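You operate a simulated robot arm through the tools that you are given. There is no shell and no other tool. Be economical: measure what you need, move in short steps, check, and stop when the job is done.

Carry out the task below with a simulated robot arm. There is one attempt and no reset: what you move stays moved.

## Task
Index the round flange to 1 and clamp it there.
Fine: free the blue clamp lever, draw the green pull knob out, turn, push it in again, clamp.

It is judged by the outcome, as a careful person would: the job done as asked, and still so three seconds after it is handed in. It fails if anything else is knocked over, pushed out of place, dropped, spilled or broken.

## Robot
A 6-joint arm with a two-finger parallel gripper, fixed in place. Base frame: the origin is at the foot of the arm, x ahead of it, y to its left, z up; the work surface is at about z = 14. Lengths are in mm, angles in rad, forces in N, time in s.
With the tool pointing down near the work surface it reaches from about 140 to 580 mm from the base axis. Its first joint turns from -1.152 to 1.152 rad. Payload 2.1 kg.
Tool frame: the origin (TCP) lies between the finger pads and is the grasp point; the fingertips stand 30 mm ahead of it; z points along the fingers, y is the line along which they close. Largest opening 94 mm; finger width 28, thickness 10; the body of the gripper, 50 by 96 mm, starts 55 mm behind the TCP.
Orientation is that of the tool frame in the base frame, as [roll, pitch, yaw] about the fixed x, y, z axes, in that order (R = Rz(yaw) Ry(pitch) Rx(roll)). With the fingers straight down and closing along the base's y, the tool's x points along the base's -x, its y along +y and its z along -z.

## Interface
- The arm moves only by the tool drive_tool. Its argument "commands" is a list of rows, each an object of numbers (a shift or turn left out is 0, a gripper value left out holds the last): "tx", "ty", "tz": the shift along the tool's x, y, z in units of 200 mm (1.0 is 200 mm); "ax", "ay", "az": the turn, a rotation vector about the tool's x, y, z in units of 90 degrees (1.0 is 90 degrees); "fingers": the opening, from 0 (shut) to 1 (fully open). In form: [{"tx": .., "ty": .., "tz": .., "ax": .., "ay": .., "az": .., "fingers": ..}, ...]. A call has 1 to 20 rows; each row is the pose to reach, as a shift and turn from the pose commanded when the call began, along the tool's axes at that moment. A call with a number of a shift or a turn outside -1 to 1 is refused whole. Rows are played at 5 a second. More than 50 mm and 0.15 rad between two rows, or a gripper value outside its range, and nothing of the call is played. A pose out of reach is approached as far as the arm can. The call stops where the force on the tool passes 60 N (or 10 N more than at its start, if that is more) or the arm is blocked; 0.2 s more then pass. The fingers move at their own pace (about 72 mm/s each) and stop on an object; they squeeze with about 42 N. The grip force told is the motor's: it shows also when the fingers shut on nothing. Time passes only in rows, and 0.2 s behind the last, so rows that repeat a pose let the fingers close. It gives the time, the measured TCP pose, the force on the tool (base axes), the opening and the grip force at its end, in the units of the frame above (readings bear some noise).
- Cameras (640 x 400 px; columns grow to the right, rows downward): "scene" is fixed at [42.1, -361.1, 491.9]; the picture's right is [0.88, -0.47, 0.00], its down [-0.24, -0.44, -0.86] and it looks along [0.41, 0.76, -0.50] (base axes); focal length 314 px, centre (320, 200). "wrist" rides on the gripper at [76, 14, -103] in the tool frame; the picture's right is [-0.18, 0.98, 0.00], its down [-0.75, -0.14, -0.64] and it looks along [-0.63, -0.12, 0.77] (tool axes); focal length 243 px, centre (320, 200). There is no depth. A picture from a camera that has moved, and an enlarged one, comes with that camera's place and axes in the base frame and with its lens.
- grab_frame(camera): a new picture of that camera. It takes no simulated time.
- zoom(camera, box): a new picture of the part [left, top, right, bottom] of that camera's present view, enlarged. It takes no simulated time.
- finish_job(): hands the job in; it is judged then, once.

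Work in short steps. Places have to be worked out from the pictures, the camera data and where the tool is seen: move nearer, look again, correct. Check each grasp and each placing, and mend what went wrong. You have 120 turns and 68 pictures in all, those below and enlarged ones among them. Open the gripper and draw the arm clear of the work before you hand the job in, unless the task says otherwise; then end with one line.

The tools are called after "Request:" by a JSON object that holds its "fn" and its "kwargs". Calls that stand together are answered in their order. drive_tool: Moves the arm, as the interface text tells. Its arguments: {"type":"object","properties":{"commands":{"type":"array","items":{"type":"object","properties":{"tx":{"type":"number"},"ty":{"type":"number"},"tz":{"type":"number"},"ax":{"type":"number"},"ay":{"type":"number"},"az":{"type":"number"},"fingers":{"type":"number"}}}}},"required":["commands"]} The other tools are called the same way: grab_frame (camera) takes a picture; zoom (camera, box) takes an enlarged picture of a part of a camera's view; finish_job () hands the job in.

At the start:

```text
clock: 0.0
tool_pos: [273.4, -101.5, 340.7]
tool_rot: [3.141, 0.001, -3.141]
force: [0.4, 0.1, -0.4]
finger_gap: 94.0
gripper_force: 0.0
```

scene: 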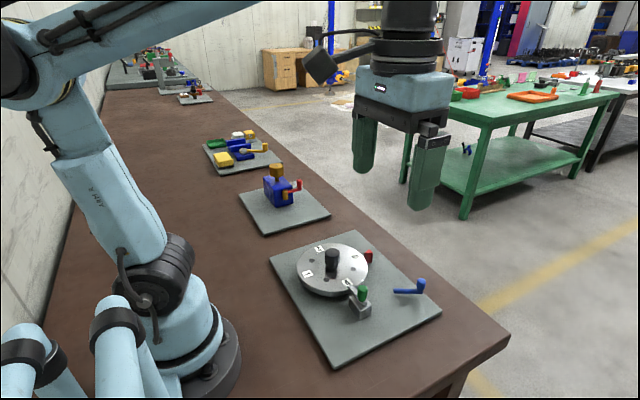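
wrist: 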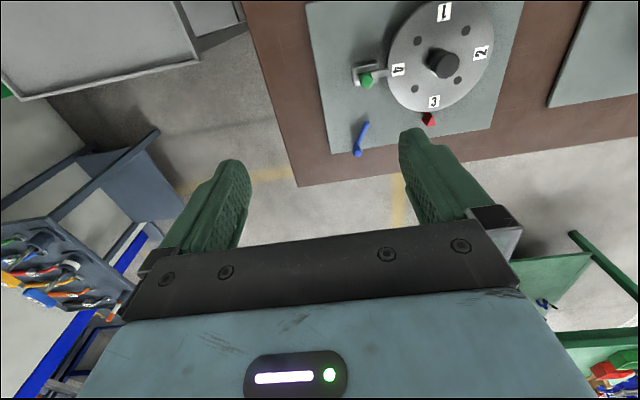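

I'll start by getting enlarged views of the fixture to locate its parts: the disc is near (295, 65), and I need the knob, the lever and the pointer mark.

Request:
{"fn": "zoom", "kwargs": {"camera": "scene", "box": [260, 220, 450, 370]}}

Request:
{"fn": "zoom", "kwargs": {"camera": "wrist", "box": [300, 0, 540, 160]}}

```text
2.67 times, centred on (355, 295) of scene
camera zoom: at [42.1, -361.1, 491.9], right [0.88, -0.47, 0.0], down [-0.24, -0.44, -0.86], along [0.41, 0.76, -0.5], focal length 839 px, centre (227, -53)
```

zoom: 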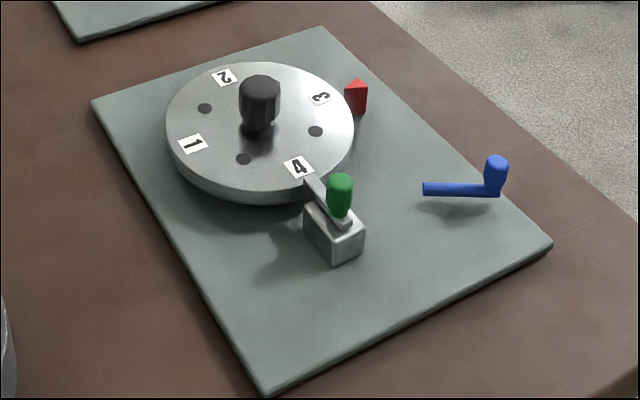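

```text
2.50 times, centred on (420, 80) of wrist
camera zoom: at [197.5, -88.4, 443.0], right [0.18, 0.98, 0.0], down [0.75, -0.14, 0.64], along [0.63, -0.12, -0.77], focal length 606 px, centre (70, 500)
```

zoom: 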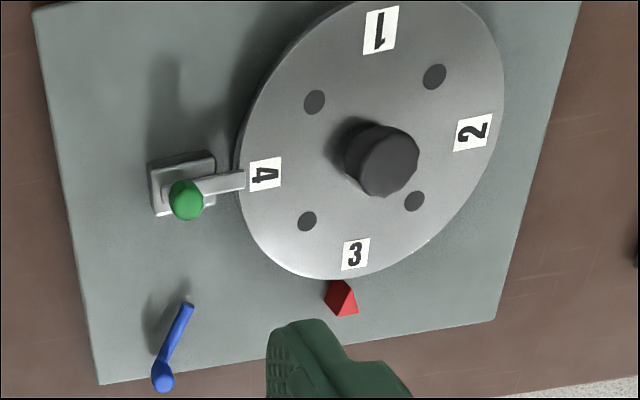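

The red pointer sits at the +x side of the disc, next to 3, so 1 must turn about 180° to reach it. The green knob is near (299,-41) and the blue lever near (376..428,-42..-63). I'll move closer to see the mechanism.

Request:
{"fn": "drive_tool", "kwargs": {"commands": [{"tx": 0.045, "ty": 0.06, "tz": 0.14}, {"tx": 0.09, "ty": 0.12, "tz": 0.28}, {"tx": 0.13, "ty": 0.18, "tz": 0.42}, {"tx": 0.17, "ty": 0.24, "tz": 0.56}, {"tx": 0.215, "ty": 0.305, "tz": 0.7}]}}

Request:
{"fn": "grab_frame", "kwargs": {"camera": "wrist"}}

Request:
{"fn": "zoom", "kwargs": {"camera": "scene", "box": [330, 260, 440, 330]}}

```text
clock: 1.2
tool_pos: [229.9, -40.4, 200.7]
tool_rot: [3.141, 0.001, 3.14]
force: [0.3, 0.1, -0.8]
finger_gap: 94.0
gripper_force: 0.1
```

```text
63 pictures are left
camera wrist: at [154.1, -27.7, 302.3], right [0.18, 0.98, 0.0], down [0.75, -0.14, 0.64], along [0.63, -0.12, -0.77], focal length 243 px, centre (320, 200)
```

wrist: 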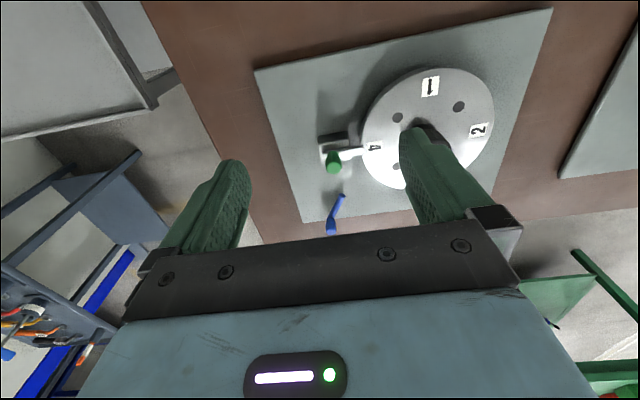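

```text
5.71 times, centred on (385, 295) of scene
camera zoom: at [42.1, -361.1, 491.9], right [0.88, -0.47, 0.0], down [-0.24, -0.44, -0.86], along [0.41, 0.76, -0.5], focal length 1797 px, centre (-51, -343)
```

zoom: 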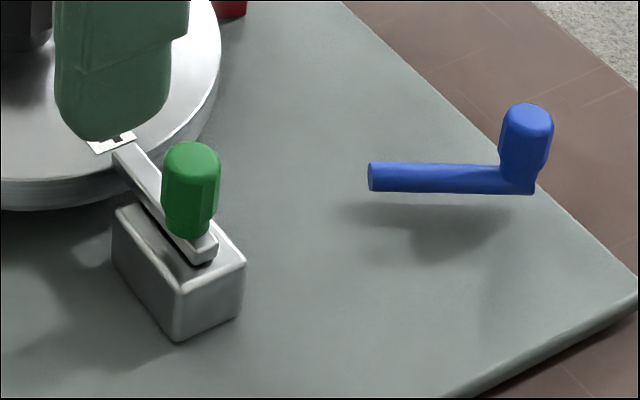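

The green knob rides on a small bar over a block. The lever's pivot isn't clear, so I'll tilt the camera toward the horizontal for a side view.

Request:
{"fn": "drive_tool", "kwargs": {"commands": [{"tx": -0.02, "ty": -0.03, "tz": 0.05, "ay": -0.085}, {"tx": -0.04, "ty": -0.06, "tz": 0.1, "ay": -0.17}, {"tx": -0.06, "ty": -0.09, "tz": 0.15, "ay": -0.25}, {"tx": -0.085, "ty": -0.12, "tz": 0.2, "ay": -0.333}]}}

Request:
{"fn": "grab_frame", "kwargs": {"camera": "wrist"}}

```text
clock: 2.2
tool_pos: [246.9, -64.6, 159.7]
tool_rot: [-3.141, 0.527, 3.141]
force: [-0.3, 0.3, -0.3]
finger_gap: 94.3
gripper_force: 0.1
```

```text
61 pictures are left
camera wrist: at [130.5, -51.9, 210.4], right [0.16, 0.98, 0.09], down [0.33, -0.14, 0.93], along [0.93, -0.12, -0.35], focal length 243 px, centre (320, 200)
```

wrist: 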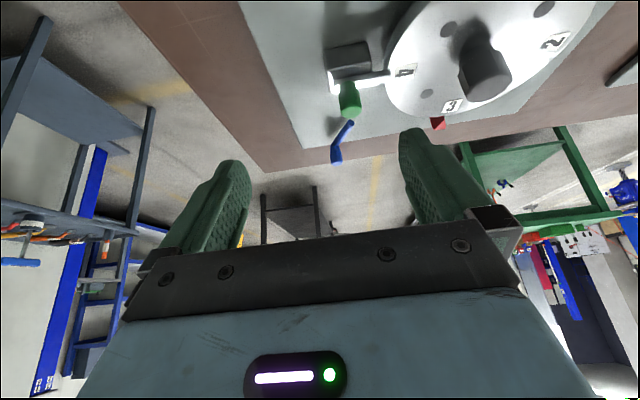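

Request:
{"fn": "zoom", "kwargs": {"camera": "wrist", "box": [300, 20, 460, 180]}}

```text
2.50 times, centred on (380, 100) of wrist
camera zoom: at [130.5, -51.9, 210.4], right [0.16, 0.98, 0.09], down [0.33, -0.14, 0.93], along [0.93, -0.12, -0.35], focal length 606 px, centre (170, 450)
```

zoom: 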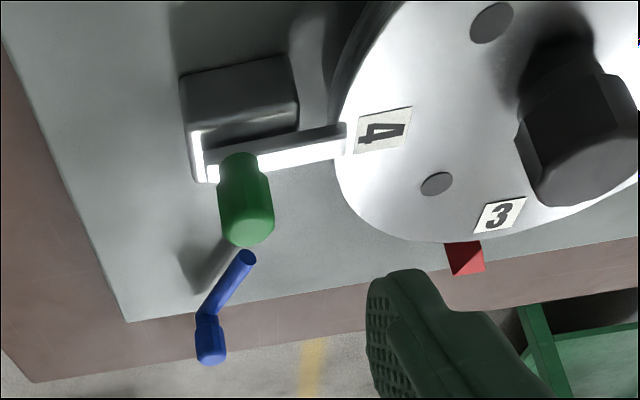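

The green knob's top is about (298,-42,80). The lever's grip is about (421,-63) and its rod end about (381,-38), low over the plate. I'll untilt and look from close above the lever.

Request:
{"fn": "drive_tool", "kwargs": {"commands": [{"tz": 0.0, "ay": 0.085}, {"ay": 0.17}, {"ay": 0.25}, {"ay": 0.333}]}}

Request:
{"fn": "drive_tool", "kwargs": {"commands": [{"tx": 0.0}]}}

```text
clock: 3.2
tool_pos: [247.6, -64.7, 161.6]
tool_rot: [3.141, -0.001, -3.14]
force: [0.0, 0.3, -0.3]
finger_gap: 94.0
gripper_force: 0.1
```

```text
clock: 3.6
tool_pos: [246.3, -63.6, 160.9]
tool_rot: [3.142, 0.0, 3.141]
force: [-0.6, -0.2, -0.3]
finger_gap: 93.9
gripper_force: 0.1
```

Now I'll move over the lever at a safe height.

Request:
{"fn": "drive_tool", "kwargs": {"commands": [{"tx": -0.2}, {"tx": -0.4, "ty": 0.03}, {"tx": -0.6, "ty": 0.05}, {"tx": -0.8, "ty": 0.07}, {"tx": -0.8, "ty": 0.07, "tz": 0.15}, {"tx": -0.8, "ty": 0.07, "tz": 0.28}]}}

Request:
{"fn": "grab_frame", "kwargs": {"camera": "wrist"}}

```text
clock: 5.0
tool_pos: [407.3, -48.9, 103.4]
tool_rot: [-3.141, 0.003, -3.141]
force: [0.0, 0.3, 0.0]
finger_gap: 94.0
gripper_force: 0.1
```

```text
59 pictures are left
camera wrist: at [331.7, -36.5, 206.3], right [0.18, 0.98, 0.0], down [0.75, -0.14, 0.64], along [0.63, -0.12, -0.77], focal length 243 px, centre (320, 200)
```

wrist: 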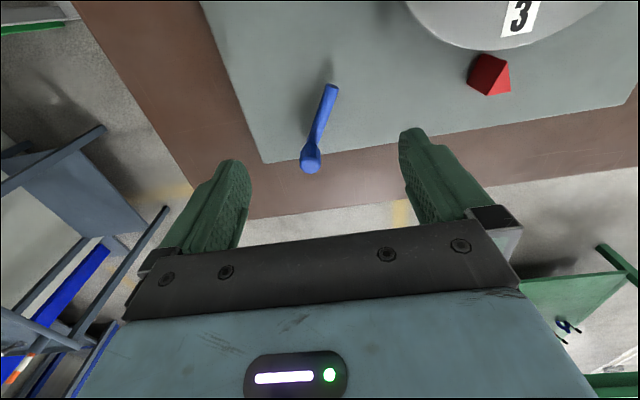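

Request:
{"fn": "zoom", "kwargs": {"camera": "wrist", "box": [270, 60, 390, 180]}}

Request:
{"fn": "zoom", "kwargs": {"camera": "scene", "box": [380, 260, 440, 310]}}

```text
3.33 times, centred on (330, 120) of wrist
camera zoom: at [331.7, -36.5, 206.3], right [0.18, 0.98, 0.0], down [0.75, -0.14, 0.64], along [0.63, -0.12, -0.77], focal length 809 px, centre (287, 467)
```

zoom: 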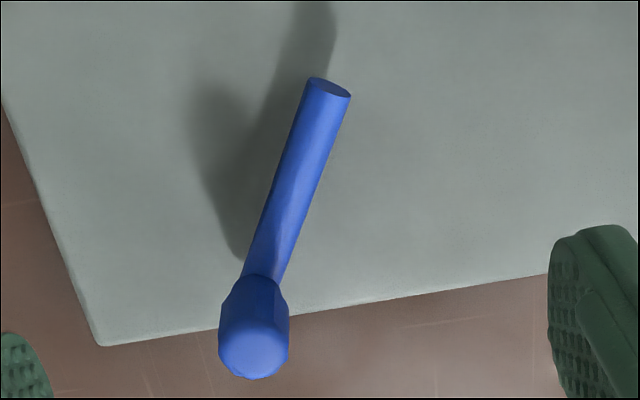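

```text
8.00 times, centred on (410, 285) of scene
camera zoom: at [42.1, -361.1, 491.9], right [0.88, -0.47, 0.0], down [-0.24, -0.44, -0.86], along [0.41, 0.76, -0.5], focal length 2516 px, centre (-400, -480)
```

zoom: 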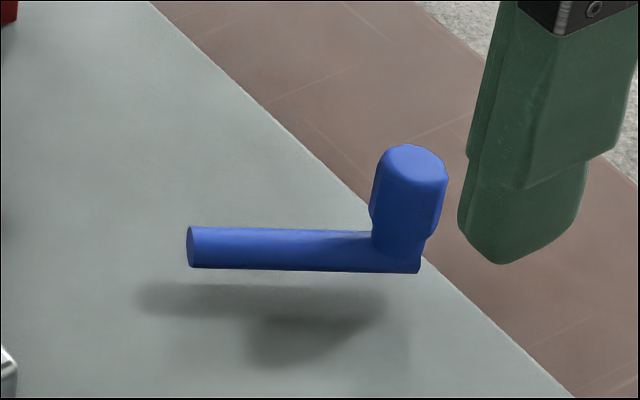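

The rod is level at z≈27, from (381,-37) to the vertical grip at about (423,-62), whose top is at z≈57. It most likely pivots about a vertical axis at the rod's inner end. I'll align the fingers across the rod above the grip.

Request:
{"fn": "drive_tool", "kwargs": {"commands": [{"tx": -0.02, "ty": -0.016, "az": 0.086}, {"tx": -0.04, "ty": -0.032, "az": 0.172}, {"tx": -0.06, "ty": -0.048, "az": 0.258}, {"tx": -0.08, "ty": -0.065, "az": 0.344}, {"tx": -0.08, "ty": -0.065, "tz": 0.07, "az": 0.344}]}}

Request:
{"fn": "grab_frame", "kwargs": {"camera": "wrist"}}

Request:
{"fn": "zoom", "kwargs": {"camera": "scene", "box": [350, 220, 470, 310]}}

```text
clock: 6.2
tool_pos: [424.1, -61.5, 90.7]
tool_rot: [-3.141, 0.0, 2.601]
force: [-0.8, 0.1, 0.0]
finger_gap: 93.8
gripper_force: 0.1
```

```text
56 pictures are left
camera wrist: at [366.4, -12.3, 192.4], right [0.66, 0.75, 0.0], down [0.57, -0.51, 0.64], along [0.48, -0.43, -0.77], focal length 243 px, centre (320, 200)
```

wrist: 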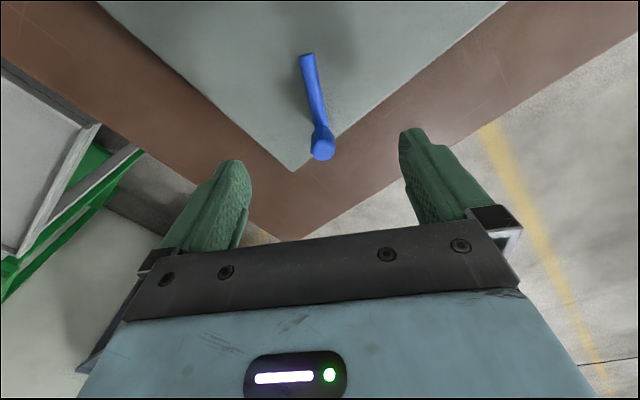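

```text
4.44 times, centred on (410, 265) of scene
camera zoom: at [42.1, -361.1, 491.9], right [0.88, -0.47, 0.0], down [-0.24, -0.44, -0.86], along [0.41, 0.76, -0.5], focal length 1398 px, centre (-80, -89)
```

zoom: 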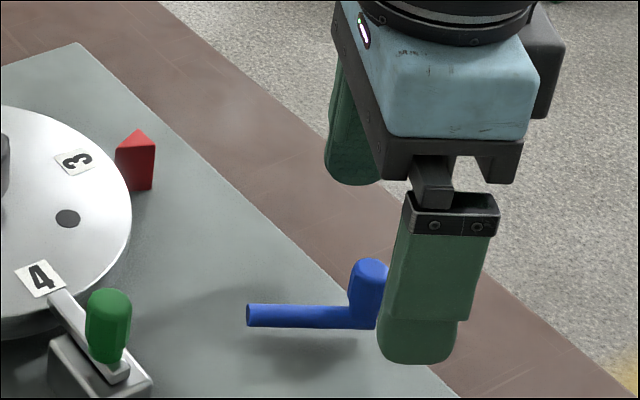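

The grip is about 3 mm nearer than the TCP. I'll correct that, lower to z≈61 and close on the grip.

Request:
{"fn": "drive_tool", "kwargs": {"commands": [{"tx": 0.018, "tz": 0.08, "fingers": 1}, {"tx": 0.018, "tz": 0.15, "fingers": 0.5}, {"tx": 0.018, "tz": 0.15, "fingers": 0.1}, {"tx": 0.018, "tz": 0.15, "fingers": 0.1}, {"tx": 0.018, "tz": 0.15, "fingers": 0.1}, {"tx": 0.018, "tz": 0.15, "fingers": 0.1}]}}

Request:
{"fn": "zoom", "kwargs": {"camera": "scene", "box": [350, 220, 470, 310]}}

```text
clock: 7.6
tool_pos: [419.9, -61.9, 60.7]
tool_rot: [3.141, 0.002, 2.601]
force: [2.3, 0.1, -8.6]
finger_gap: 15.3
gripper_force: 45.3
```

```text
4.44 times, centred on (410, 265) of scene
camera zoom: at [42.1, -361.1, 491.9], right [0.88, -0.47, 0.0], down [-0.24, -0.44, -0.86], along [0.41, 0.76, -0.5], focal length 1398 px, centre (-80, -89)
```

zoom: 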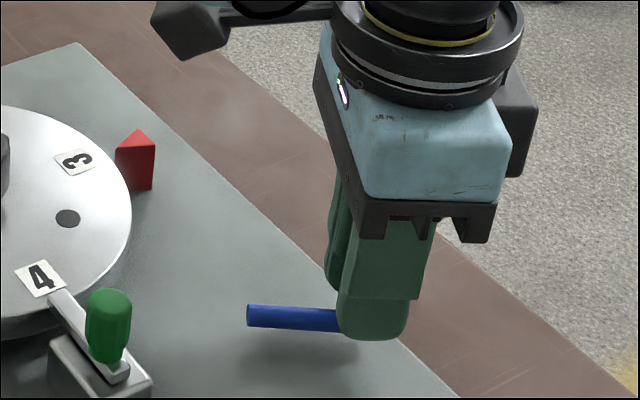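

The grip is held (gap 15.3). I'll try a small counter-clockwise swing about the assumed pivot and watch the force.

Request:
{"fn": "drive_tool", "kwargs": {"commands": [{"tx": 0.0005, "ty": 0.016, "az": -0.045}, {"tx": 0.002, "ty": 0.032, "az": -0.089}, {"tx": 0.002, "ty": 0.032, "az": -0.089}]}}

Request:
{"fn": "zoom", "kwargs": {"camera": "scene", "box": [350, 220, 470, 310]}}

```text
clock: 8.4
tool_pos: [420.7, -59.8, 62.0]
tool_rot: [-3.134, -0.002, 2.738]
force: [-19.4, -28.4, 15.4]
finger_gap: 15.3
gripper_force: 45.0
```

```text
4.44 times, centred on (410, 265) of scene
camera zoom: at [42.0, -361.1, 491.9], right [0.88, -0.47, 0.0], down [-0.24, -0.44, -0.86], along [0.41, 0.76, -0.5], focal length 1398 px, centre (-80, -89)
```

zoom: 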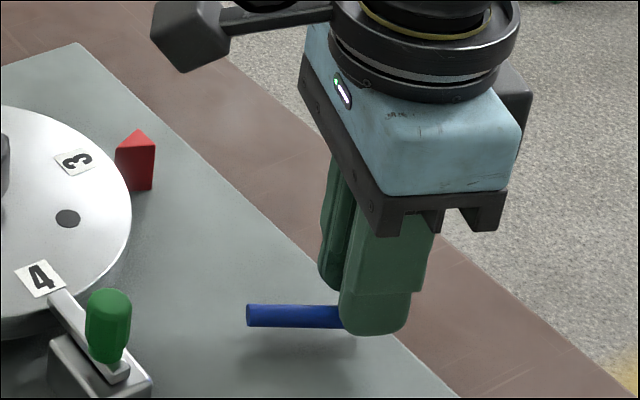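

It's blocked (about 35 N) in that direction. I'll swing back and try clockwise.

Request:
{"fn": "drive_tool", "kwargs": {"commands": [{"tx": 0.0006, "ty": -0.016, "az": 0.045}, {"tx": 0.002, "ty": -0.032, "az": 0.089}, {"tx": 0.005, "ty": -0.048, "az": 0.134}, {"tx": 0.009, "ty": -0.0635, "az": 0.178}, {"tx": 0.009, "ty": -0.0635, "az": 0.178}]}}

Request:
{"fn": "zoom", "kwargs": {"camera": "scene", "box": [350, 220, 470, 310]}}

```text
clock: 9.6
tool_pos: [415.6, -66.6, 60.8]
tool_rot: [3.139, -0.001, 2.462]
force: [-1.0, 6.8, 21.6]
finger_gap: 15.1
gripper_force: 44.9
```

```text
4.44 times, centred on (410, 265) of scene
camera zoom: at [42.0, -361.1, 491.9], right [0.88, -0.47, 0.0], down [-0.24, -0.44, -0.86], along [0.41, 0.76, -0.5], focal length 1398 px, centre (-80, -89)
```

zoom: 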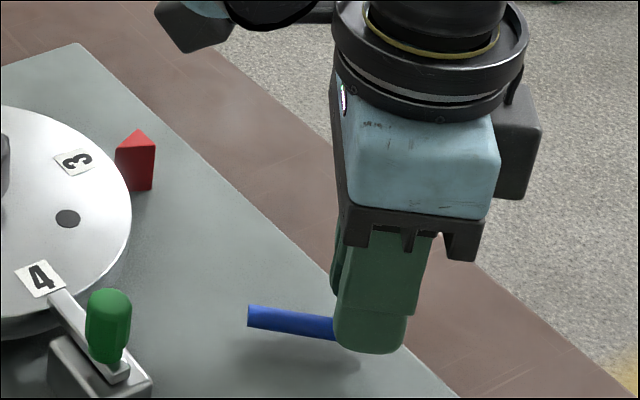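

It turns clockwise about the rod's inner end. I'll continue about 40° further.

Request:
{"fn": "drive_tool", "kwargs": {"commands": [{"tx": 0.0017, "ty": -0.0275, "az": 0.0764}, {"tx": 0.0066, "ty": -0.0547, "az": 0.1528}, {"tx": 0.0148, "ty": -0.081, "az": 0.2292}, {"tx": 0.026, "ty": -0.1062, "az": 0.3056}, {"tx": 0.04, "ty": -0.13, "az": 0.382}, {"tx": 0.057, "ty": -0.1517, "az": 0.4584}, {"tx": 0.057, "ty": -0.1517, "az": 0.4584}]}}

Request:
{"fn": "zoom", "kwargs": {"camera": "scene", "box": [330, 220, 450, 310]}}

```text
clock: 11.2
tool_pos: [388.5, -81.5, 60.9]
tool_rot: [3.14, -0.003, 1.74]
force: [-0.1, 10.4, -22.2]
finger_gap: 15.1
gripper_force: 44.9
```

```text
4.44 times, centred on (390, 265) of scene
camera zoom: at [42.2, -361.1, 491.8], right [0.88, -0.47, 0.0], down [-0.24, -0.44, -0.86], along [0.41, 0.76, -0.5], focal length 1398 px, centre (9, -89)
```

zoom: 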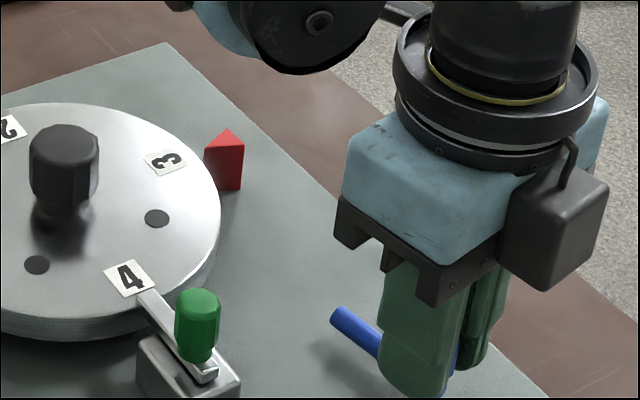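

The lever follows smoothly. I'll go on until it meets a stop.

Request:
{"fn": "drive_tool", "kwargs": {"commands": [{"tx": 0.0017, "ty": -0.0275, "az": 0.0764}, {"tx": 0.0066, "ty": -0.0547, "az": 0.1528}, {"tx": 0.0148, "ty": -0.081, "az": 0.2292}, {"tx": 0.026, "ty": -0.1062, "az": 0.3056}, {"tx": 0.026, "ty": -0.1062, "az": 0.3056}]}}

Request:
{"fn": "zoom", "kwargs": {"camera": "scene", "box": [330, 220, 450, 310]}}

```text
clock: 12.1
tool_pos: [380.5, -83.5, 61.7]
tool_rot: [3.116, 0.0, 1.375]
force: [9.3, 0.2, -5.5]
finger_gap: 15.4
gripper_force: 45.3
stopped in row 4: the force on the tool passed its limit (the readings are from after the stop); the commanded pose is now the measured one
```

```text
4.44 times, centred on (390, 265) of scene
camera zoom: at [42.1, -361.1, 491.9], right [0.88, -0.47, 0.0], down [-0.24, -0.44, -0.86], along [0.41, 0.76, -0.5], focal length 1398 px, centre (9, -89)
```

zoom: 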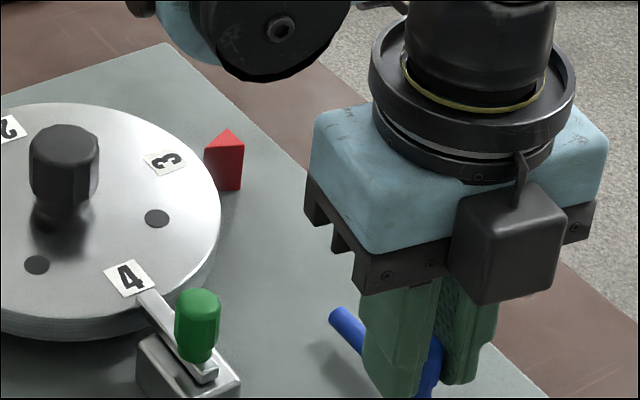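

The stop is reached, with the lever now pointing along -y, which I take as freed. I'll release and lift.

Request:
{"fn": "drive_tool", "kwargs": {"commands": [{"fingers": 0.5}, {"fingers": 0.6}, {"fingers": 0.6, "tz": -0.12}, {"fingers": 0.6, "tz": -0.3}, {"fingers": 0.6, "tz": -0.5}]}}

Request:
{"fn": "grab_frame", "kwargs": {"camera": "scene"}}

```text
clock: 13.3
tool_pos: [377.3, -84.1, 163.5]
tool_rot: [3.116, 0.0, 1.374]
force: [0.0, -0.6, 0.1]
finger_gap: 56.5
gripper_force: 0.0
```

```text
49 pictures are left
```

scene: 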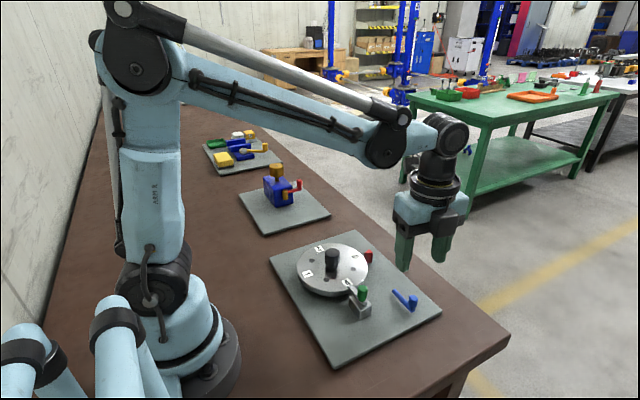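

The lever is freed. Next I'll move above the green knob at about (298,-42) with the fingers closing along x, and look.

Request:
{"fn": "drive_tool", "kwargs": {"commands": [{"tx": 0.043, "ty": -0.143, "az": -0.04, "ax": 0.0055}, {"tx": 0.086, "ty": -0.286, "az": -0.08, "ax": 0.011}, {"tx": 0.129, "ty": -0.429, "az": -0.125, "ax": 0.0165}, {"tx": 0.129, "ty": -0.429, "tz": 0.1, "az": -0.125, "ax": 0.0165}, {"tx": 0.129, "ty": -0.429, "tz": 0.165, "az": -0.125, "ax": 0.0165}]}}

Request:
{"fn": "grab_frame", "kwargs": {"camera": "wrist"}}

Request:
{"fn": "zoom", "kwargs": {"camera": "scene", "box": [290, 240, 410, 330]}}

```text
clock: 14.5
tool_pos: [298.9, -42.2, 127.4]
tool_rot: [-3.139, 0.0, 1.574]
force: [0.7, 0.2, 0.7]
finger_gap: 56.3
gripper_force: 0.1
```

```text
48 pictures are left
camera wrist: at [314.5, 32.9, 228.8], right [0.98, -0.18, 0.0], down [-0.14, -0.75, 0.64], along [-0.12, -0.63, -0.77], focal length 243 px, centre (320, 200)
```

wrist: 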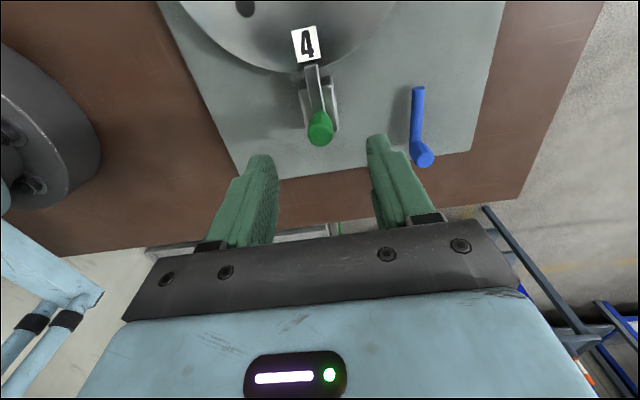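

```text
4.44 times, centred on (350, 285) of scene
camera zoom: at [42.1, -361.1, 491.9], right [0.88, -0.47, 0.0], down [-0.24, -0.44, -0.86], along [0.41, 0.76, -0.5], focal length 1398 px, centre (187, -178)
```

zoom: 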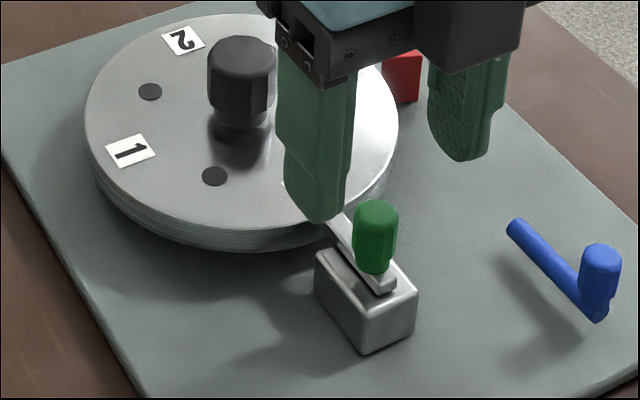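

Request:
{"fn": "zoom", "kwargs": {"camera": "wrist", "box": [260, 20, 380, 160]}}

```text
2.86 times, centred on (320, 90) of wrist
camera zoom: at [314.5, 32.9, 228.8], right [0.98, -0.18, 0.0], down [-0.14, -0.75, 0.64], along [-0.12, -0.63, -0.77], focal length 693 px, centre (320, 514)
```

zoom: 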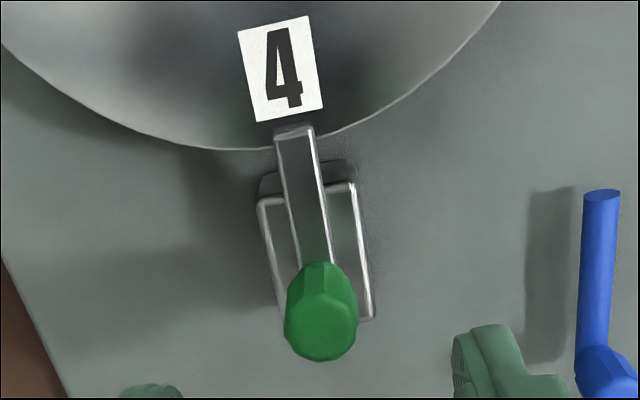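

The bar slides along y on the block and its tip engages the disc's rim at 4, so "out" should be -y. The knob is at about (302,-37) with its top at z≈75. I'll lower to TCP z≈80 and close.

Request:
{"fn": "drive_tool", "kwargs": {"commands": [{"tx": 0.025, "ty": 0.015, "tz": 0.1}, {"tx": 0.025, "ty": 0.015, "tz": 0.2}, {"tx": 0.025, "ty": 0.015, "tz": 0.237}, {"tx": 0.025, "ty": 0.015, "tz": 0.237, "fingers": 0.12}, {"tx": 0.025, "ty": 0.015, "tz": 0.237, "fingers": 0.12}, {"tx": 0.025, "ty": 0.015, "tz": 0.237, "fingers": 0.12}]}}

Request:
{"fn": "zoom", "kwargs": {"camera": "scene", "box": [290, 240, 410, 330]}}

```text
clock: 15.9
tool_pos: [299.9, -35.8, 79.3]
tool_rot: [-3.136, 0.001, 1.573]
force: [-21.8, 0.7, 8.3]
finger_gap: 17.7
gripper_force: 44.9
```

```text
4.44 times, centred on (350, 285) of scene
camera zoom: at [42.0, -361.1, 491.9], right [0.88, -0.47, 0.0], down [-0.24, -0.44, -0.86], along [0.41, 0.76, -0.5], focal length 1398 px, centre (187, -178)
```

zoom: 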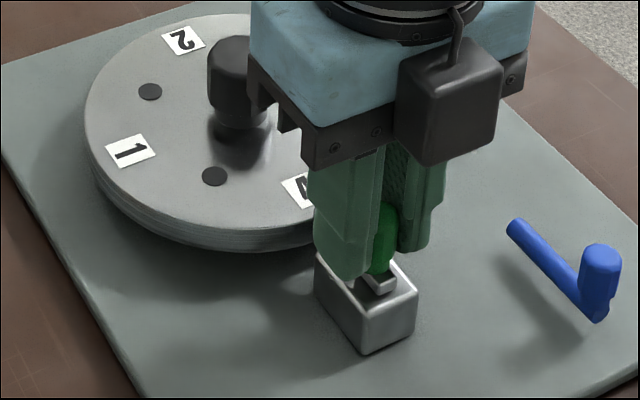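

Gripped (17.7 mm), with a small side load: the knob is really at x≈299. I'll relax that and pull gently along -y.

Request:
{"fn": "drive_tool", "kwargs": {"commands": [{"ty": -0.012}, {"tx": -0.02, "ty": -0.012}, {"tx": -0.04, "ty": -0.012}, {"tx": -0.06, "ty": -0.012}, {"tx": -0.06, "ty": -0.012}]}}

Request:
{"fn": "zoom", "kwargs": {"camera": "scene", "box": [290, 240, 410, 330]}}

```text
clock: 17.1
tool_pos: [301.0, -48.9, 79.1]
tool_rot: [-3.141, 0.001, 1.573]
force: [11.7, -0.5, -25.1]
finger_gap: 17.1
gripper_force: 44.3
```

```text
4.44 times, centred on (350, 285) of scene
camera zoom: at [42.2, -361.1, 491.8], right [0.88, -0.47, 0.0], down [-0.24, -0.44, -0.86], along [0.41, 0.76, -0.5], focal length 1398 px, centre (187, -178)
```

zoom: 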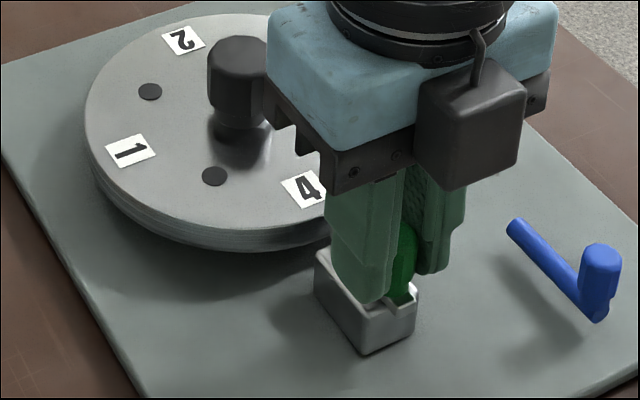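

It slides out. I'll continue outward until it stops.

Request:
{"fn": "drive_tool", "kwargs": {"commands": [{"tx": -0.02}, {"tx": -0.04}, {"tx": -0.06}, {"tx": -0.06}]}}

Request:
{"fn": "zoom", "kwargs": {"camera": "scene", "box": [290, 240, 410, 330]}}

```text
clock: 18.1
tool_pos: [300.5, -57.0, 79.1]
tool_rot: [3.141, -0.013, 1.575]
force: [20.1, 34.5, -4.4]
finger_gap: 17.6
gripper_force: 45.0
```

```text
4.44 times, centred on (350, 285) of scene
camera zoom: at [42.1, -361.1, 491.9], right [0.88, -0.47, 0.0], down [-0.24, -0.44, -0.86], along [0.41, 0.76, -0.5], focal length 1398 px, centre (187, -178)
```

zoom: 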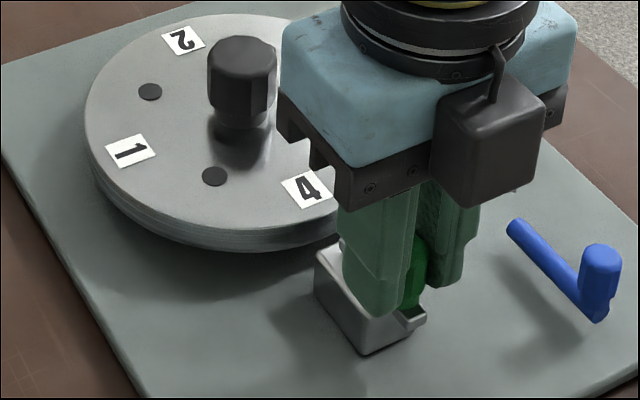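

It stopped after about 20 mm of travel (34 N). I'll release, lift and check that it stays out.

Request:
{"fn": "drive_tool", "kwargs": {"commands": [{"tx": -0.04, "fingers": 0.4}, {"tx": -0.04, "fingers": 0.5}, {"tx": -0.04, "fingers": 0.5, "tz": -0.15}, {"tx": -0.04, "fingers": 0.5, "tz": -0.38}, {"tx": -0.04, "fingers": 0.5, "tz": -0.5}]}}

Request:
{"fn": "zoom", "kwargs": {"camera": "scene", "box": [270, 220, 430, 340]}}

Request:
{"fn": "zoom", "kwargs": {"camera": "wrist", "box": [200, 0, 440, 160]}}

```text
clock: 19.3
tool_pos: [299.5, -66.4, 178.5]
tool_rot: [-3.139, 0.0, 1.573]
force: [-0.4, -0.2, -0.1]
finger_gap: 47.1
gripper_force: 0.0
```

```text
3.33 times, centred on (350, 280) of scene
camera zoom: at [42.1, -361.1, 491.9], right [0.88, -0.47, 0.0], down [-0.24, -0.44, -0.86], along [0.41, 0.76, -0.5], focal length 1048 px, centre (220, -67)
```

zoom: 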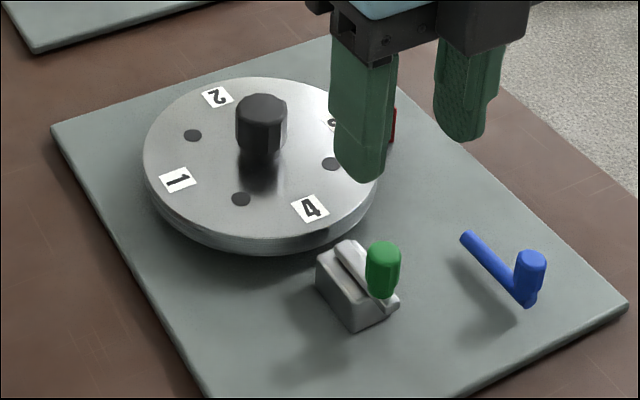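

```text
2.50 times, centred on (320, 80) of wrist
camera zoom: at [315.1, 8.2, 281.0], right [0.98, -0.18, 0.0], down [-0.14, -0.75, 0.64], along [-0.12, -0.63, -0.77], focal length 606 px, centre (320, 500)
```

zoom: 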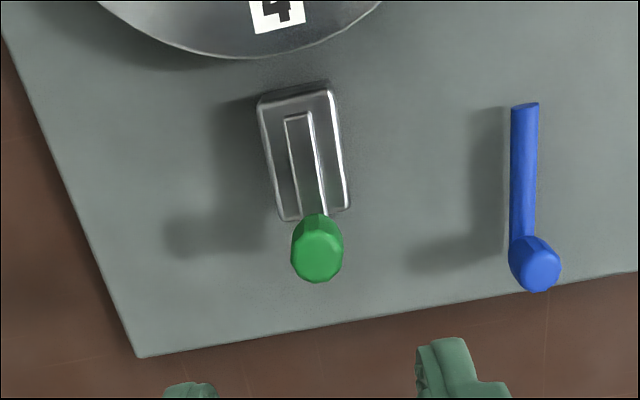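

The plunger stays out. Next I'll go to the disc's black knob at about (297,62), top z≈88, stopping first at z≈130 to check alignment.

Request:
{"fn": "drive_tool", "kwargs": {"commands": [{"tx": 0.2}, {"tx": 0.4}, {"tx": 0.6, "ty": -0.012}, {"tx": 0.642, "ty": -0.012, "tz": 0.1, "fingers": 0.75}, {"tx": 0.642, "ty": -0.012, "tz": 0.24, "fingers": 0.75}]}}

Request:
{"fn": "grab_frame", "kwargs": {"camera": "wrist"}}

Request:
{"fn": "zoom", "kwargs": {"camera": "scene", "box": [270, 220, 390, 310]}}

```text
clock: 20.5
tool_pos: [296.5, 59.6, 130.6]
tool_rot: [-3.14, 0.003, 1.573]
force: [0.2, 0.3, -0.1]
finger_gap: 70.5
gripper_force: 0.2
```

```text
40 pictures are left
camera wrist: at [312.6, 134.2, 232.5], right [0.98, -0.18, 0.0], down [-0.14, -0.75, 0.64], along [-0.12, -0.63, -0.77], focal length 243 px, centre (320, 200)
```

wrist: 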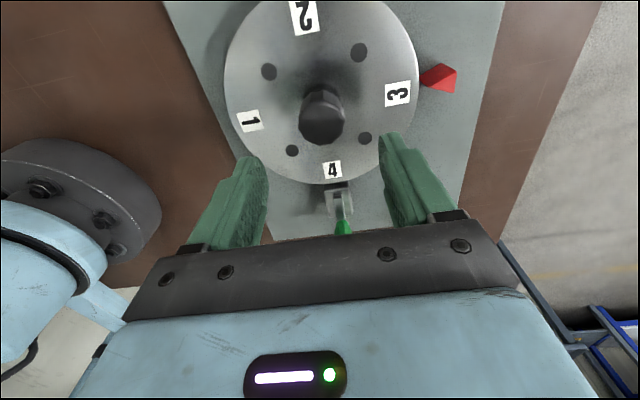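

```text
4.44 times, centred on (330, 265) of scene
camera zoom: at [42.1, -361.1, 491.9], right [0.88, -0.47, 0.0], down [-0.24, -0.44, -0.86], along [0.41, 0.76, -0.5], focal length 1398 px, centre (276, -89)
```

zoom: 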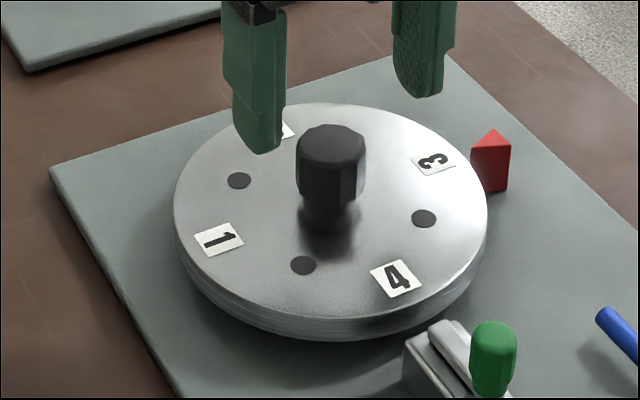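

The midpoint of labels 1 and 3 puts the disc centre at about (300.5,70), with the knob top at z≈77–80. I'll shift there and lower to z≈85.

Request:
{"fn": "drive_tool", "kwargs": {"commands": [{"tx": 0.045, "ty": 0.02}, {"tx": 0.045, "ty": 0.02, "tz": 0.12}, {"tx": 0.045, "ty": 0.02, "tz": 0.225}, {"tx": 0.045, "ty": 0.02, "tz": 0.225}]}}

Request:
{"fn": "grab_frame", "kwargs": {"camera": "wrist"}}

Request:
{"fn": "zoom", "kwargs": {"camera": "scene", "box": [270, 220, 390, 310]}}

```text
clock: 21.5
tool_pos: [299.3, 69.8, 85.6]
tool_rot: [-3.141, 0.002, 1.571]
force: [-0.3, -0.5, -0.1]
finger_gap: 70.5
gripper_force: 0.0
```

```text
38 pictures are left
camera wrist: at [315.2, 144.8, 188.0], right [0.98, -0.18, 0.0], down [-0.14, -0.75, 0.64], along [-0.12, -0.63, -0.77], focal length 243 px, centre (320, 200)
```

wrist: 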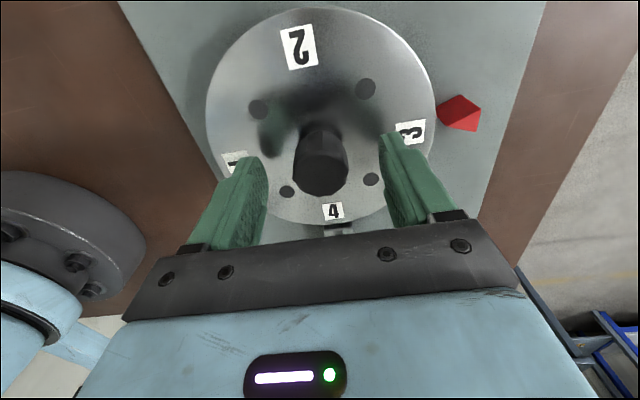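

```text
4.44 times, centred on (330, 265) of scene
camera zoom: at [42.1, -361.1, 491.9], right [0.88, -0.47, 0.0], down [-0.24, -0.44, -0.86], along [0.41, 0.76, -0.5], focal length 1398 px, centre (276, -89)
```

zoom: 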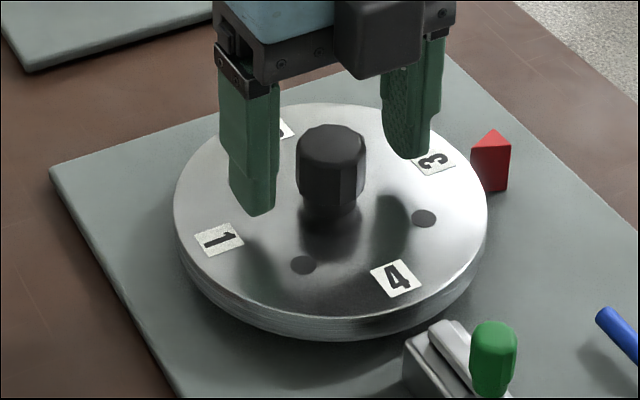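

The knob is well centred between the fingers. I'll close on it.

Request:
{"fn": "drive_tool", "kwargs": {"commands": [{"tx": 0.004, "ty": 0.005, "tz": 0.02, "fingers": 0.25}, {"tx": 0.004, "ty": 0.005, "tz": 0.02, "fingers": 0.25}, {"tx": 0.004, "ty": 0.005, "tz": 0.02, "fingers": 0.25}, {"tx": 0.004, "ty": 0.005, "tz": 0.02, "fingers": 0.25}]}}

```text
clock: 22.5
tool_pos: [299.3, 70.4, 82.0]
tool_rot: [-3.136, 0.001, 1.574]
force: [-20.1, 0.5, 8.2]
finger_gap: 31.6
gripper_force: 44.8
```

Gripped at 31.6 mm. I'll relax the side load by 2 mm, then try a small counter-clockwise turn.

Request:
{"fn": "drive_tool", "kwargs": {"commands": [{"ty": -0.01, "fingers": 0.2}, {"ty": -0.01, "az": -0.09}, {"ty": -0.01, "az": -0.18}, {"ty": -0.01, "az": -0.18}]}}

Request:
{"fn": "zoom", "kwargs": {"camera": "scene", "box": [270, 220, 390, 310]}}

```text
clock: 23.5
tool_pos: [299.3, 69.6, 82.6]
tool_rot: [-3.141, 0.003, 1.855]
force: [11.8, -1.0, -34.6]
finger_gap: 31.7
gripper_force: 44.8
```

```text
4.44 times, centred on (330, 265) of scene
camera zoom: at [42.2, -361.1, 491.9], right [0.88, -0.47, 0.0], down [-0.24, -0.44, -0.86], along [0.41, 0.76, -0.5], focal length 1398 px, centre (276, -89)
```

zoom: 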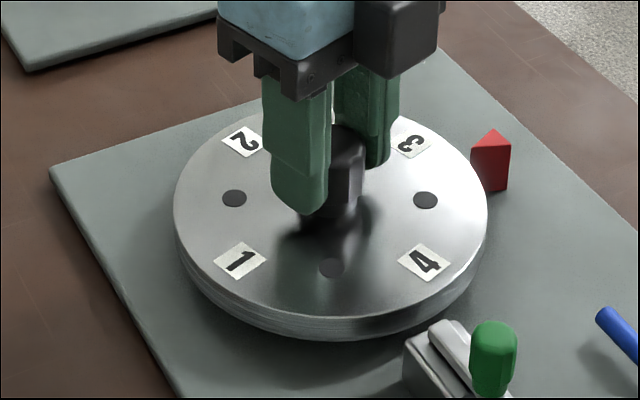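

The disc turns with the gripper. I'll continue to a full 90°.

Request:
{"fn": "drive_tool", "kwargs": {"commands": [{"az": -0.082}, {"az": -0.164}, {"az": -0.246}, {"az": -0.328}, {"az": -0.41}, {"az": -0.492}, {"az": -0.574}, {"az": -0.656}, {"az": -0.738}, {"az": -0.82}, {"az": -0.82}]}}

```text
clock: 25.9
tool_pos: [300.0, 70.5, 83.7]
tool_rot: [-3.138, -0.003, -3.139]
force: [12.0, -13.4, 30.1]
finger_gap: 31.8
gripper_force: 45.0
```

Yaw is now at π (90° done) with a good grip. I'll try continuing the second 90°, halfway first.

Request:
{"fn": "drive_tool", "kwargs": {"commands": [{"az": -0.08}, {"az": -0.16}, {"az": -0.24}, {"az": -0.32}, {"az": -0.4}, {"az": -0.48}, {"az": -0.48}]}}

Request:
{"fn": "zoom", "kwargs": {"camera": "scene", "box": [270, 220, 390, 310]}}

```text
clock: 27.5
tool_pos: [300.7, 69.5, 82.1]
tool_rot: [-3.139, -0.001, -2.385]
force: [9.2, -15.5, 4.0]
finger_gap: 31.1
gripper_force: 45.1
```

```text
4.44 times, centred on (330, 265) of scene
camera zoom: at [42.1, -361.1, 491.9], right [0.88, -0.47, 0.0], down [-0.24, -0.44, -0.86], along [0.41, 0.76, -0.5], focal length 1398 px, centre (276, -89)
```

zoom: 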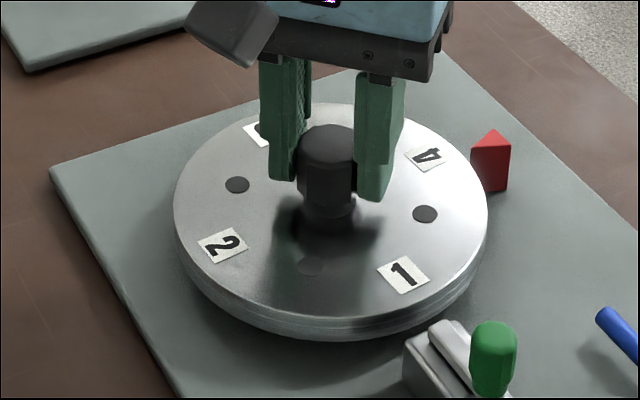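

The labels indicate the disc is only near 90° (1 at -y) although the gripper turned 133°, so something slipped or resisted. I'll check with the wrist camera.

Request:
{"fn": "grab_frame", "kwargs": {"camera": "wrist"}}

```text
34 pictures are left
camera wrist: at [236.2, 27.4, 184.7], right [-0.54, 0.84, 0.0], down [0.64, 0.42, 0.64], along [0.54, 0.35, -0.77], focal length 243 px, centre (320, 200)
```

wrist: 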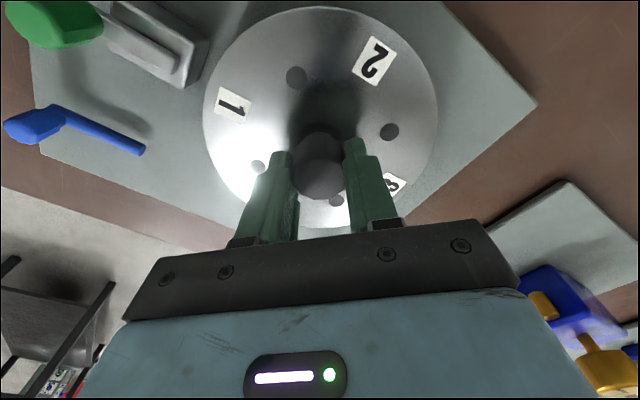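

Label 1 is exactly at -y, so the disc sits at 90° and the grip slipped, perhaps on a detent there. The fingers appear to be on flats again, so I'll turn 15° more and look.

Request:
{"fn": "drive_tool", "kwargs": {"commands": [{"az": -0.08, "fingers": 0}, {"az": -0.16}, {"az": -0.16}]}}

Request:
{"fn": "zoom", "kwargs": {"camera": "scene", "box": [270, 220, 390, 310]}}

```text
clock: 28.3
tool_pos: [299.3, 68.6, 83.1]
tool_rot: [-3.14, -0.003, -2.133]
force: [13.0, -16.7, -15.7]
finger_gap: 31.5
gripper_force: 44.6
```

```text
4.44 times, centred on (330, 265) of scene
camera zoom: at [42.1, -361.1, 491.9], right [0.88, -0.47, 0.0], down [-0.24, -0.44, -0.86], along [0.41, 0.76, -0.5], focal length 1398 px, centre (276, -89)
```

zoom: 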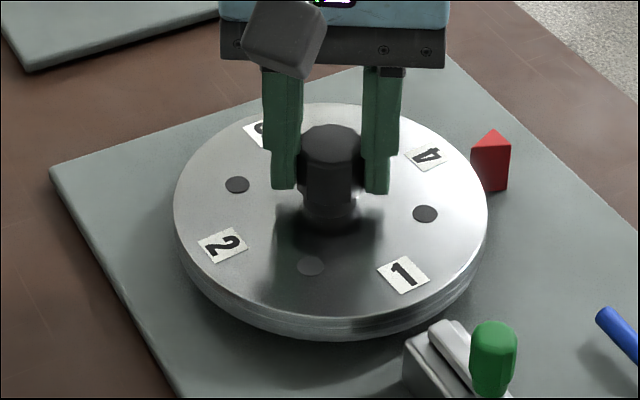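

It slips again, so there's a stop or strong detent here. I'll turn clockwise by 25° to see whether the disc follows.

Request:
{"fn": "drive_tool", "kwargs": {"commands": [{"az": 0.08}, {"az": 0.16}, {"az": 0.24}, {"az": 0.32}, {"az": 0.32}]}}

Request:
{"fn": "zoom", "kwargs": {"camera": "scene", "box": [270, 220, 390, 310]}}

```text
clock: 29.5
tool_pos: [301.4, 68.5, 82.5]
tool_rot: [-3.139, -0.002, -2.641]
force: [20.8, -11.0, -12.9]
finger_gap: 31.1
gripper_force: 44.6
```

```text
4.44 times, centred on (330, 265) of scene
camera zoom: at [42.1, -361.1, 491.9], right [0.88, -0.47, 0.0], down [-0.24, -0.44, -0.86], along [0.41, 0.76, -0.5], focal length 1398 px, centre (276, -89)
```

zoom: 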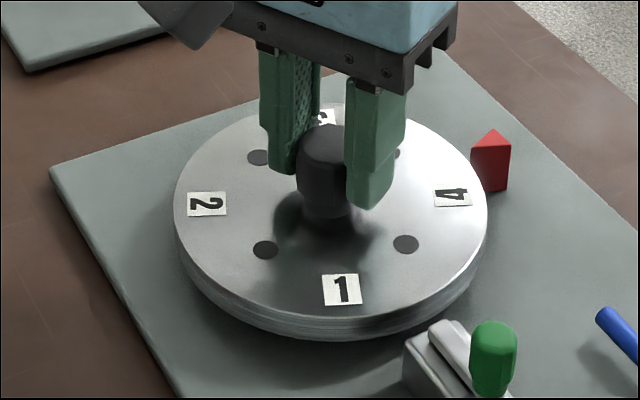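

The disc follows clockwise, so the +90° position is a hard stop. I'll go the long way round, clockwise.

Request:
{"fn": "drive_tool", "kwargs": {"commands": [{"az": 0.08}, {"az": 0.16}, {"az": 0.24}, {"az": 0.32}, {"az": 0.4}, {"az": 0.48}, {"az": 0.56}, {"az": 0.64}, {"az": 0.72}, {"az": 0.8}, {"az": 0.88}, {"az": 0.96}, {"az": 0.96}]}}

Request:
{"fn": "zoom", "kwargs": {"camera": "scene", "box": [270, 220, 390, 310]}}

```text
clock: 32.3
tool_pos: [298.4, 71.4, 81.8]
tool_rot: [3.141, 0.0, 2.137]
force: [12.9, -0.9, -26.0]
finger_gap: 31.1
gripper_force: 45.0
```

```text
4.44 times, centred on (330, 265) of scene
camera zoom: at [42.2, -361.1, 491.9], right [0.88, -0.47, 0.0], down [-0.24, -0.44, -0.86], along [0.41, 0.76, -0.5], focal length 1398 px, centre (276, -89)
```

zoom: 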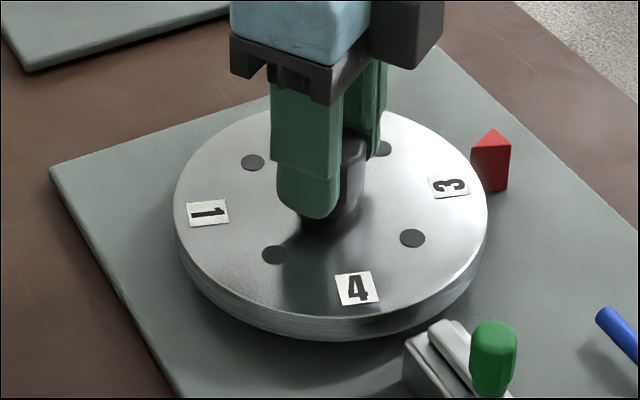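

The disc is now about 20° clockwise of the start. I'll continue clockwise another 80°.

Request:
{"fn": "drive_tool", "kwargs": {"commands": [{"az": 0.08}, {"az": 0.16}, {"az": 0.24}, {"az": 0.32}, {"az": 0.4}, {"az": 0.48}, {"az": 0.56}, {"az": 0.64}, {"az": 0.72}, {"az": 0.8}, {"az": 0.88}, {"az": 0.88}]}}

Request:
{"fn": "zoom", "kwargs": {"camera": "scene", "box": [270, 220, 390, 310]}}

```text
clock: 34.9
tool_pos: [299.9, 71.3, 82.7]
tool_rot: [3.141, 0.001, 0.752]
force: [13.7, 2.9, 32.2]
finger_gap: 30.7
gripper_force: 45.8
```

```text
4.44 times, centred on (330, 265) of scene
camera zoom: at [42.0, -361.1, 491.9], right [0.88, -0.47, 0.0], down [-0.24, -0.44, -0.86], along [0.41, 0.76, -0.5], focal length 1398 px, centre (276, -89)
```

zoom: 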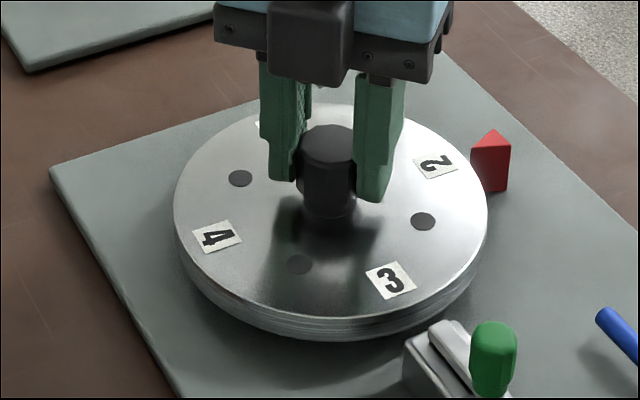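

2 is now near the red pointer, about -92°. I need about 88° more, so I'll continue and watch for a joint limit.

Request:
{"fn": "drive_tool", "kwargs": {"commands": [{"az": 0.08}, {"az": 0.16}, {"az": 0.24}, {"az": 0.32}, {"az": 0.4}, {"az": 0.48}, {"az": 0.48}]}}

Request:
{"fn": "zoom", "kwargs": {"camera": "scene", "box": [270, 220, 390, 310]}}

```text
clock: 35.8
tool_pos: [299.6, 69.0, 82.2]
tool_rot: [-3.101, -0.005, 0.333]
force: [-0.8, 4.0, -0.3]
finger_gap: 31.6
gripper_force: 45.0
out of reach, approached as far as the arm can: row 4
stopped in row 4: the force on the tool passed its limit (the readings are from after the stop); the commanded pose is now the measured one
```

```text
4.44 times, centred on (330, 265) of scene
camera zoom: at [42.1, -361.1, 491.9], right [0.88, -0.47, 0.0], down [-0.24, -0.44, -0.86], along [0.41, 0.76, -0.5], focal length 1398 px, centre (276, -89)
```

zoom: 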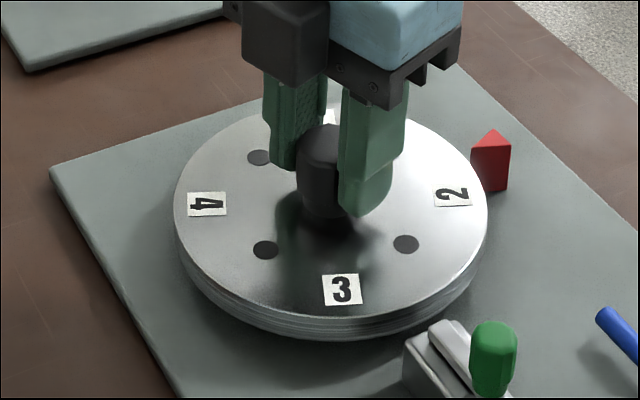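

I hit the wrist joint limit near yaw 0.33, with the disc at about -115°. I'll release, rotate the gripper back 90° and regrip.

Request:
{"fn": "drive_tool", "kwargs": {"commands": [{"fingers": 0.6}, {"fingers": 0.6}, {"fingers": 0.6, "tz": -0.15, "ax": -0.026}]}}

Request:
{"fn": "drive_tool", "kwargs": {"commands": [{"az": -0.09}, {"az": -0.18}, {"az": -0.27}, {"az": -0.36}, {"az": -0.45}, {"az": -0.54}, {"az": -0.63}, {"az": -0.72}, {"az": -0.81}, {"az": -0.9}, {"az": -0.99}, {"az": -0.99}]}}

Request:
{"fn": "grab_frame", "kwargs": {"camera": "wrist"}}

```text
clock: 36.6
tool_pos: [301.7, 63.6, 111.4]
tool_rot: [3.141, -0.004, 0.338]
force: [0.8, -0.4, -0.5]
finger_gap: 56.4
gripper_force: 0.0
out of reach, approached as far as the arm can: row 3
```

```text
clock: 39.2
tool_pos: [301.7, 63.3, 111.4]
tool_rot: [3.137, 0.003, 1.889]
force: [-0.3, -0.2, 0.9]
finger_gap: 56.6
gripper_force: 0.1
```

```text
28 pictures are left
camera wrist: at [291.2, 138.4, 214.0], right [0.99, 0.13, 0.0], down [0.1, -0.76, 0.64], along [0.09, -0.64, -0.77], focal length 243 px, centre (320, 200)
```

wrist: 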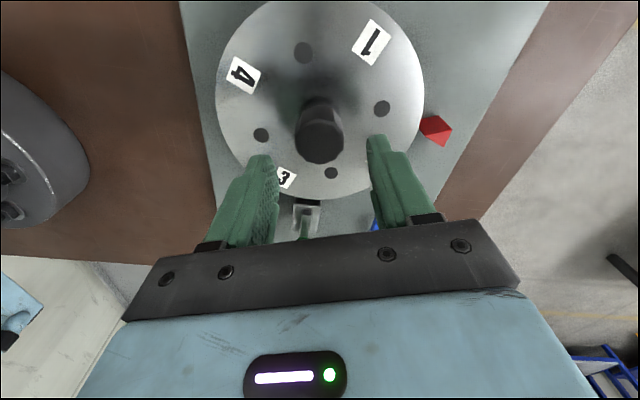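

Label 1 is at 64° from the pointer. I'll recentre, lower and regrip.

Request:
{"fn": "drive_tool", "kwargs": {"commands": [{"tx": 0.035}, {"tx": 0.035, "tz": 0.08}, {"tx": 0.035, "tz": 0.147}, {"tx": 0.035, "tz": 0.147}, {"tx": 0.035, "tz": 0.147, "fingers": 0.2}, {"tx": 0.035, "tz": 0.147, "fingers": 0.2}, {"tx": 0.035, "tz": 0.147, "fingers": 0.2}]}}

```text
clock: 40.8
tool_pos: [299.6, 69.0, 81.9]
tool_rot: [3.135, 0.002, 1.888]
force: [21.2, 5.4, -15.9]
finger_gap: 30.9
gripper_force: 44.9
```

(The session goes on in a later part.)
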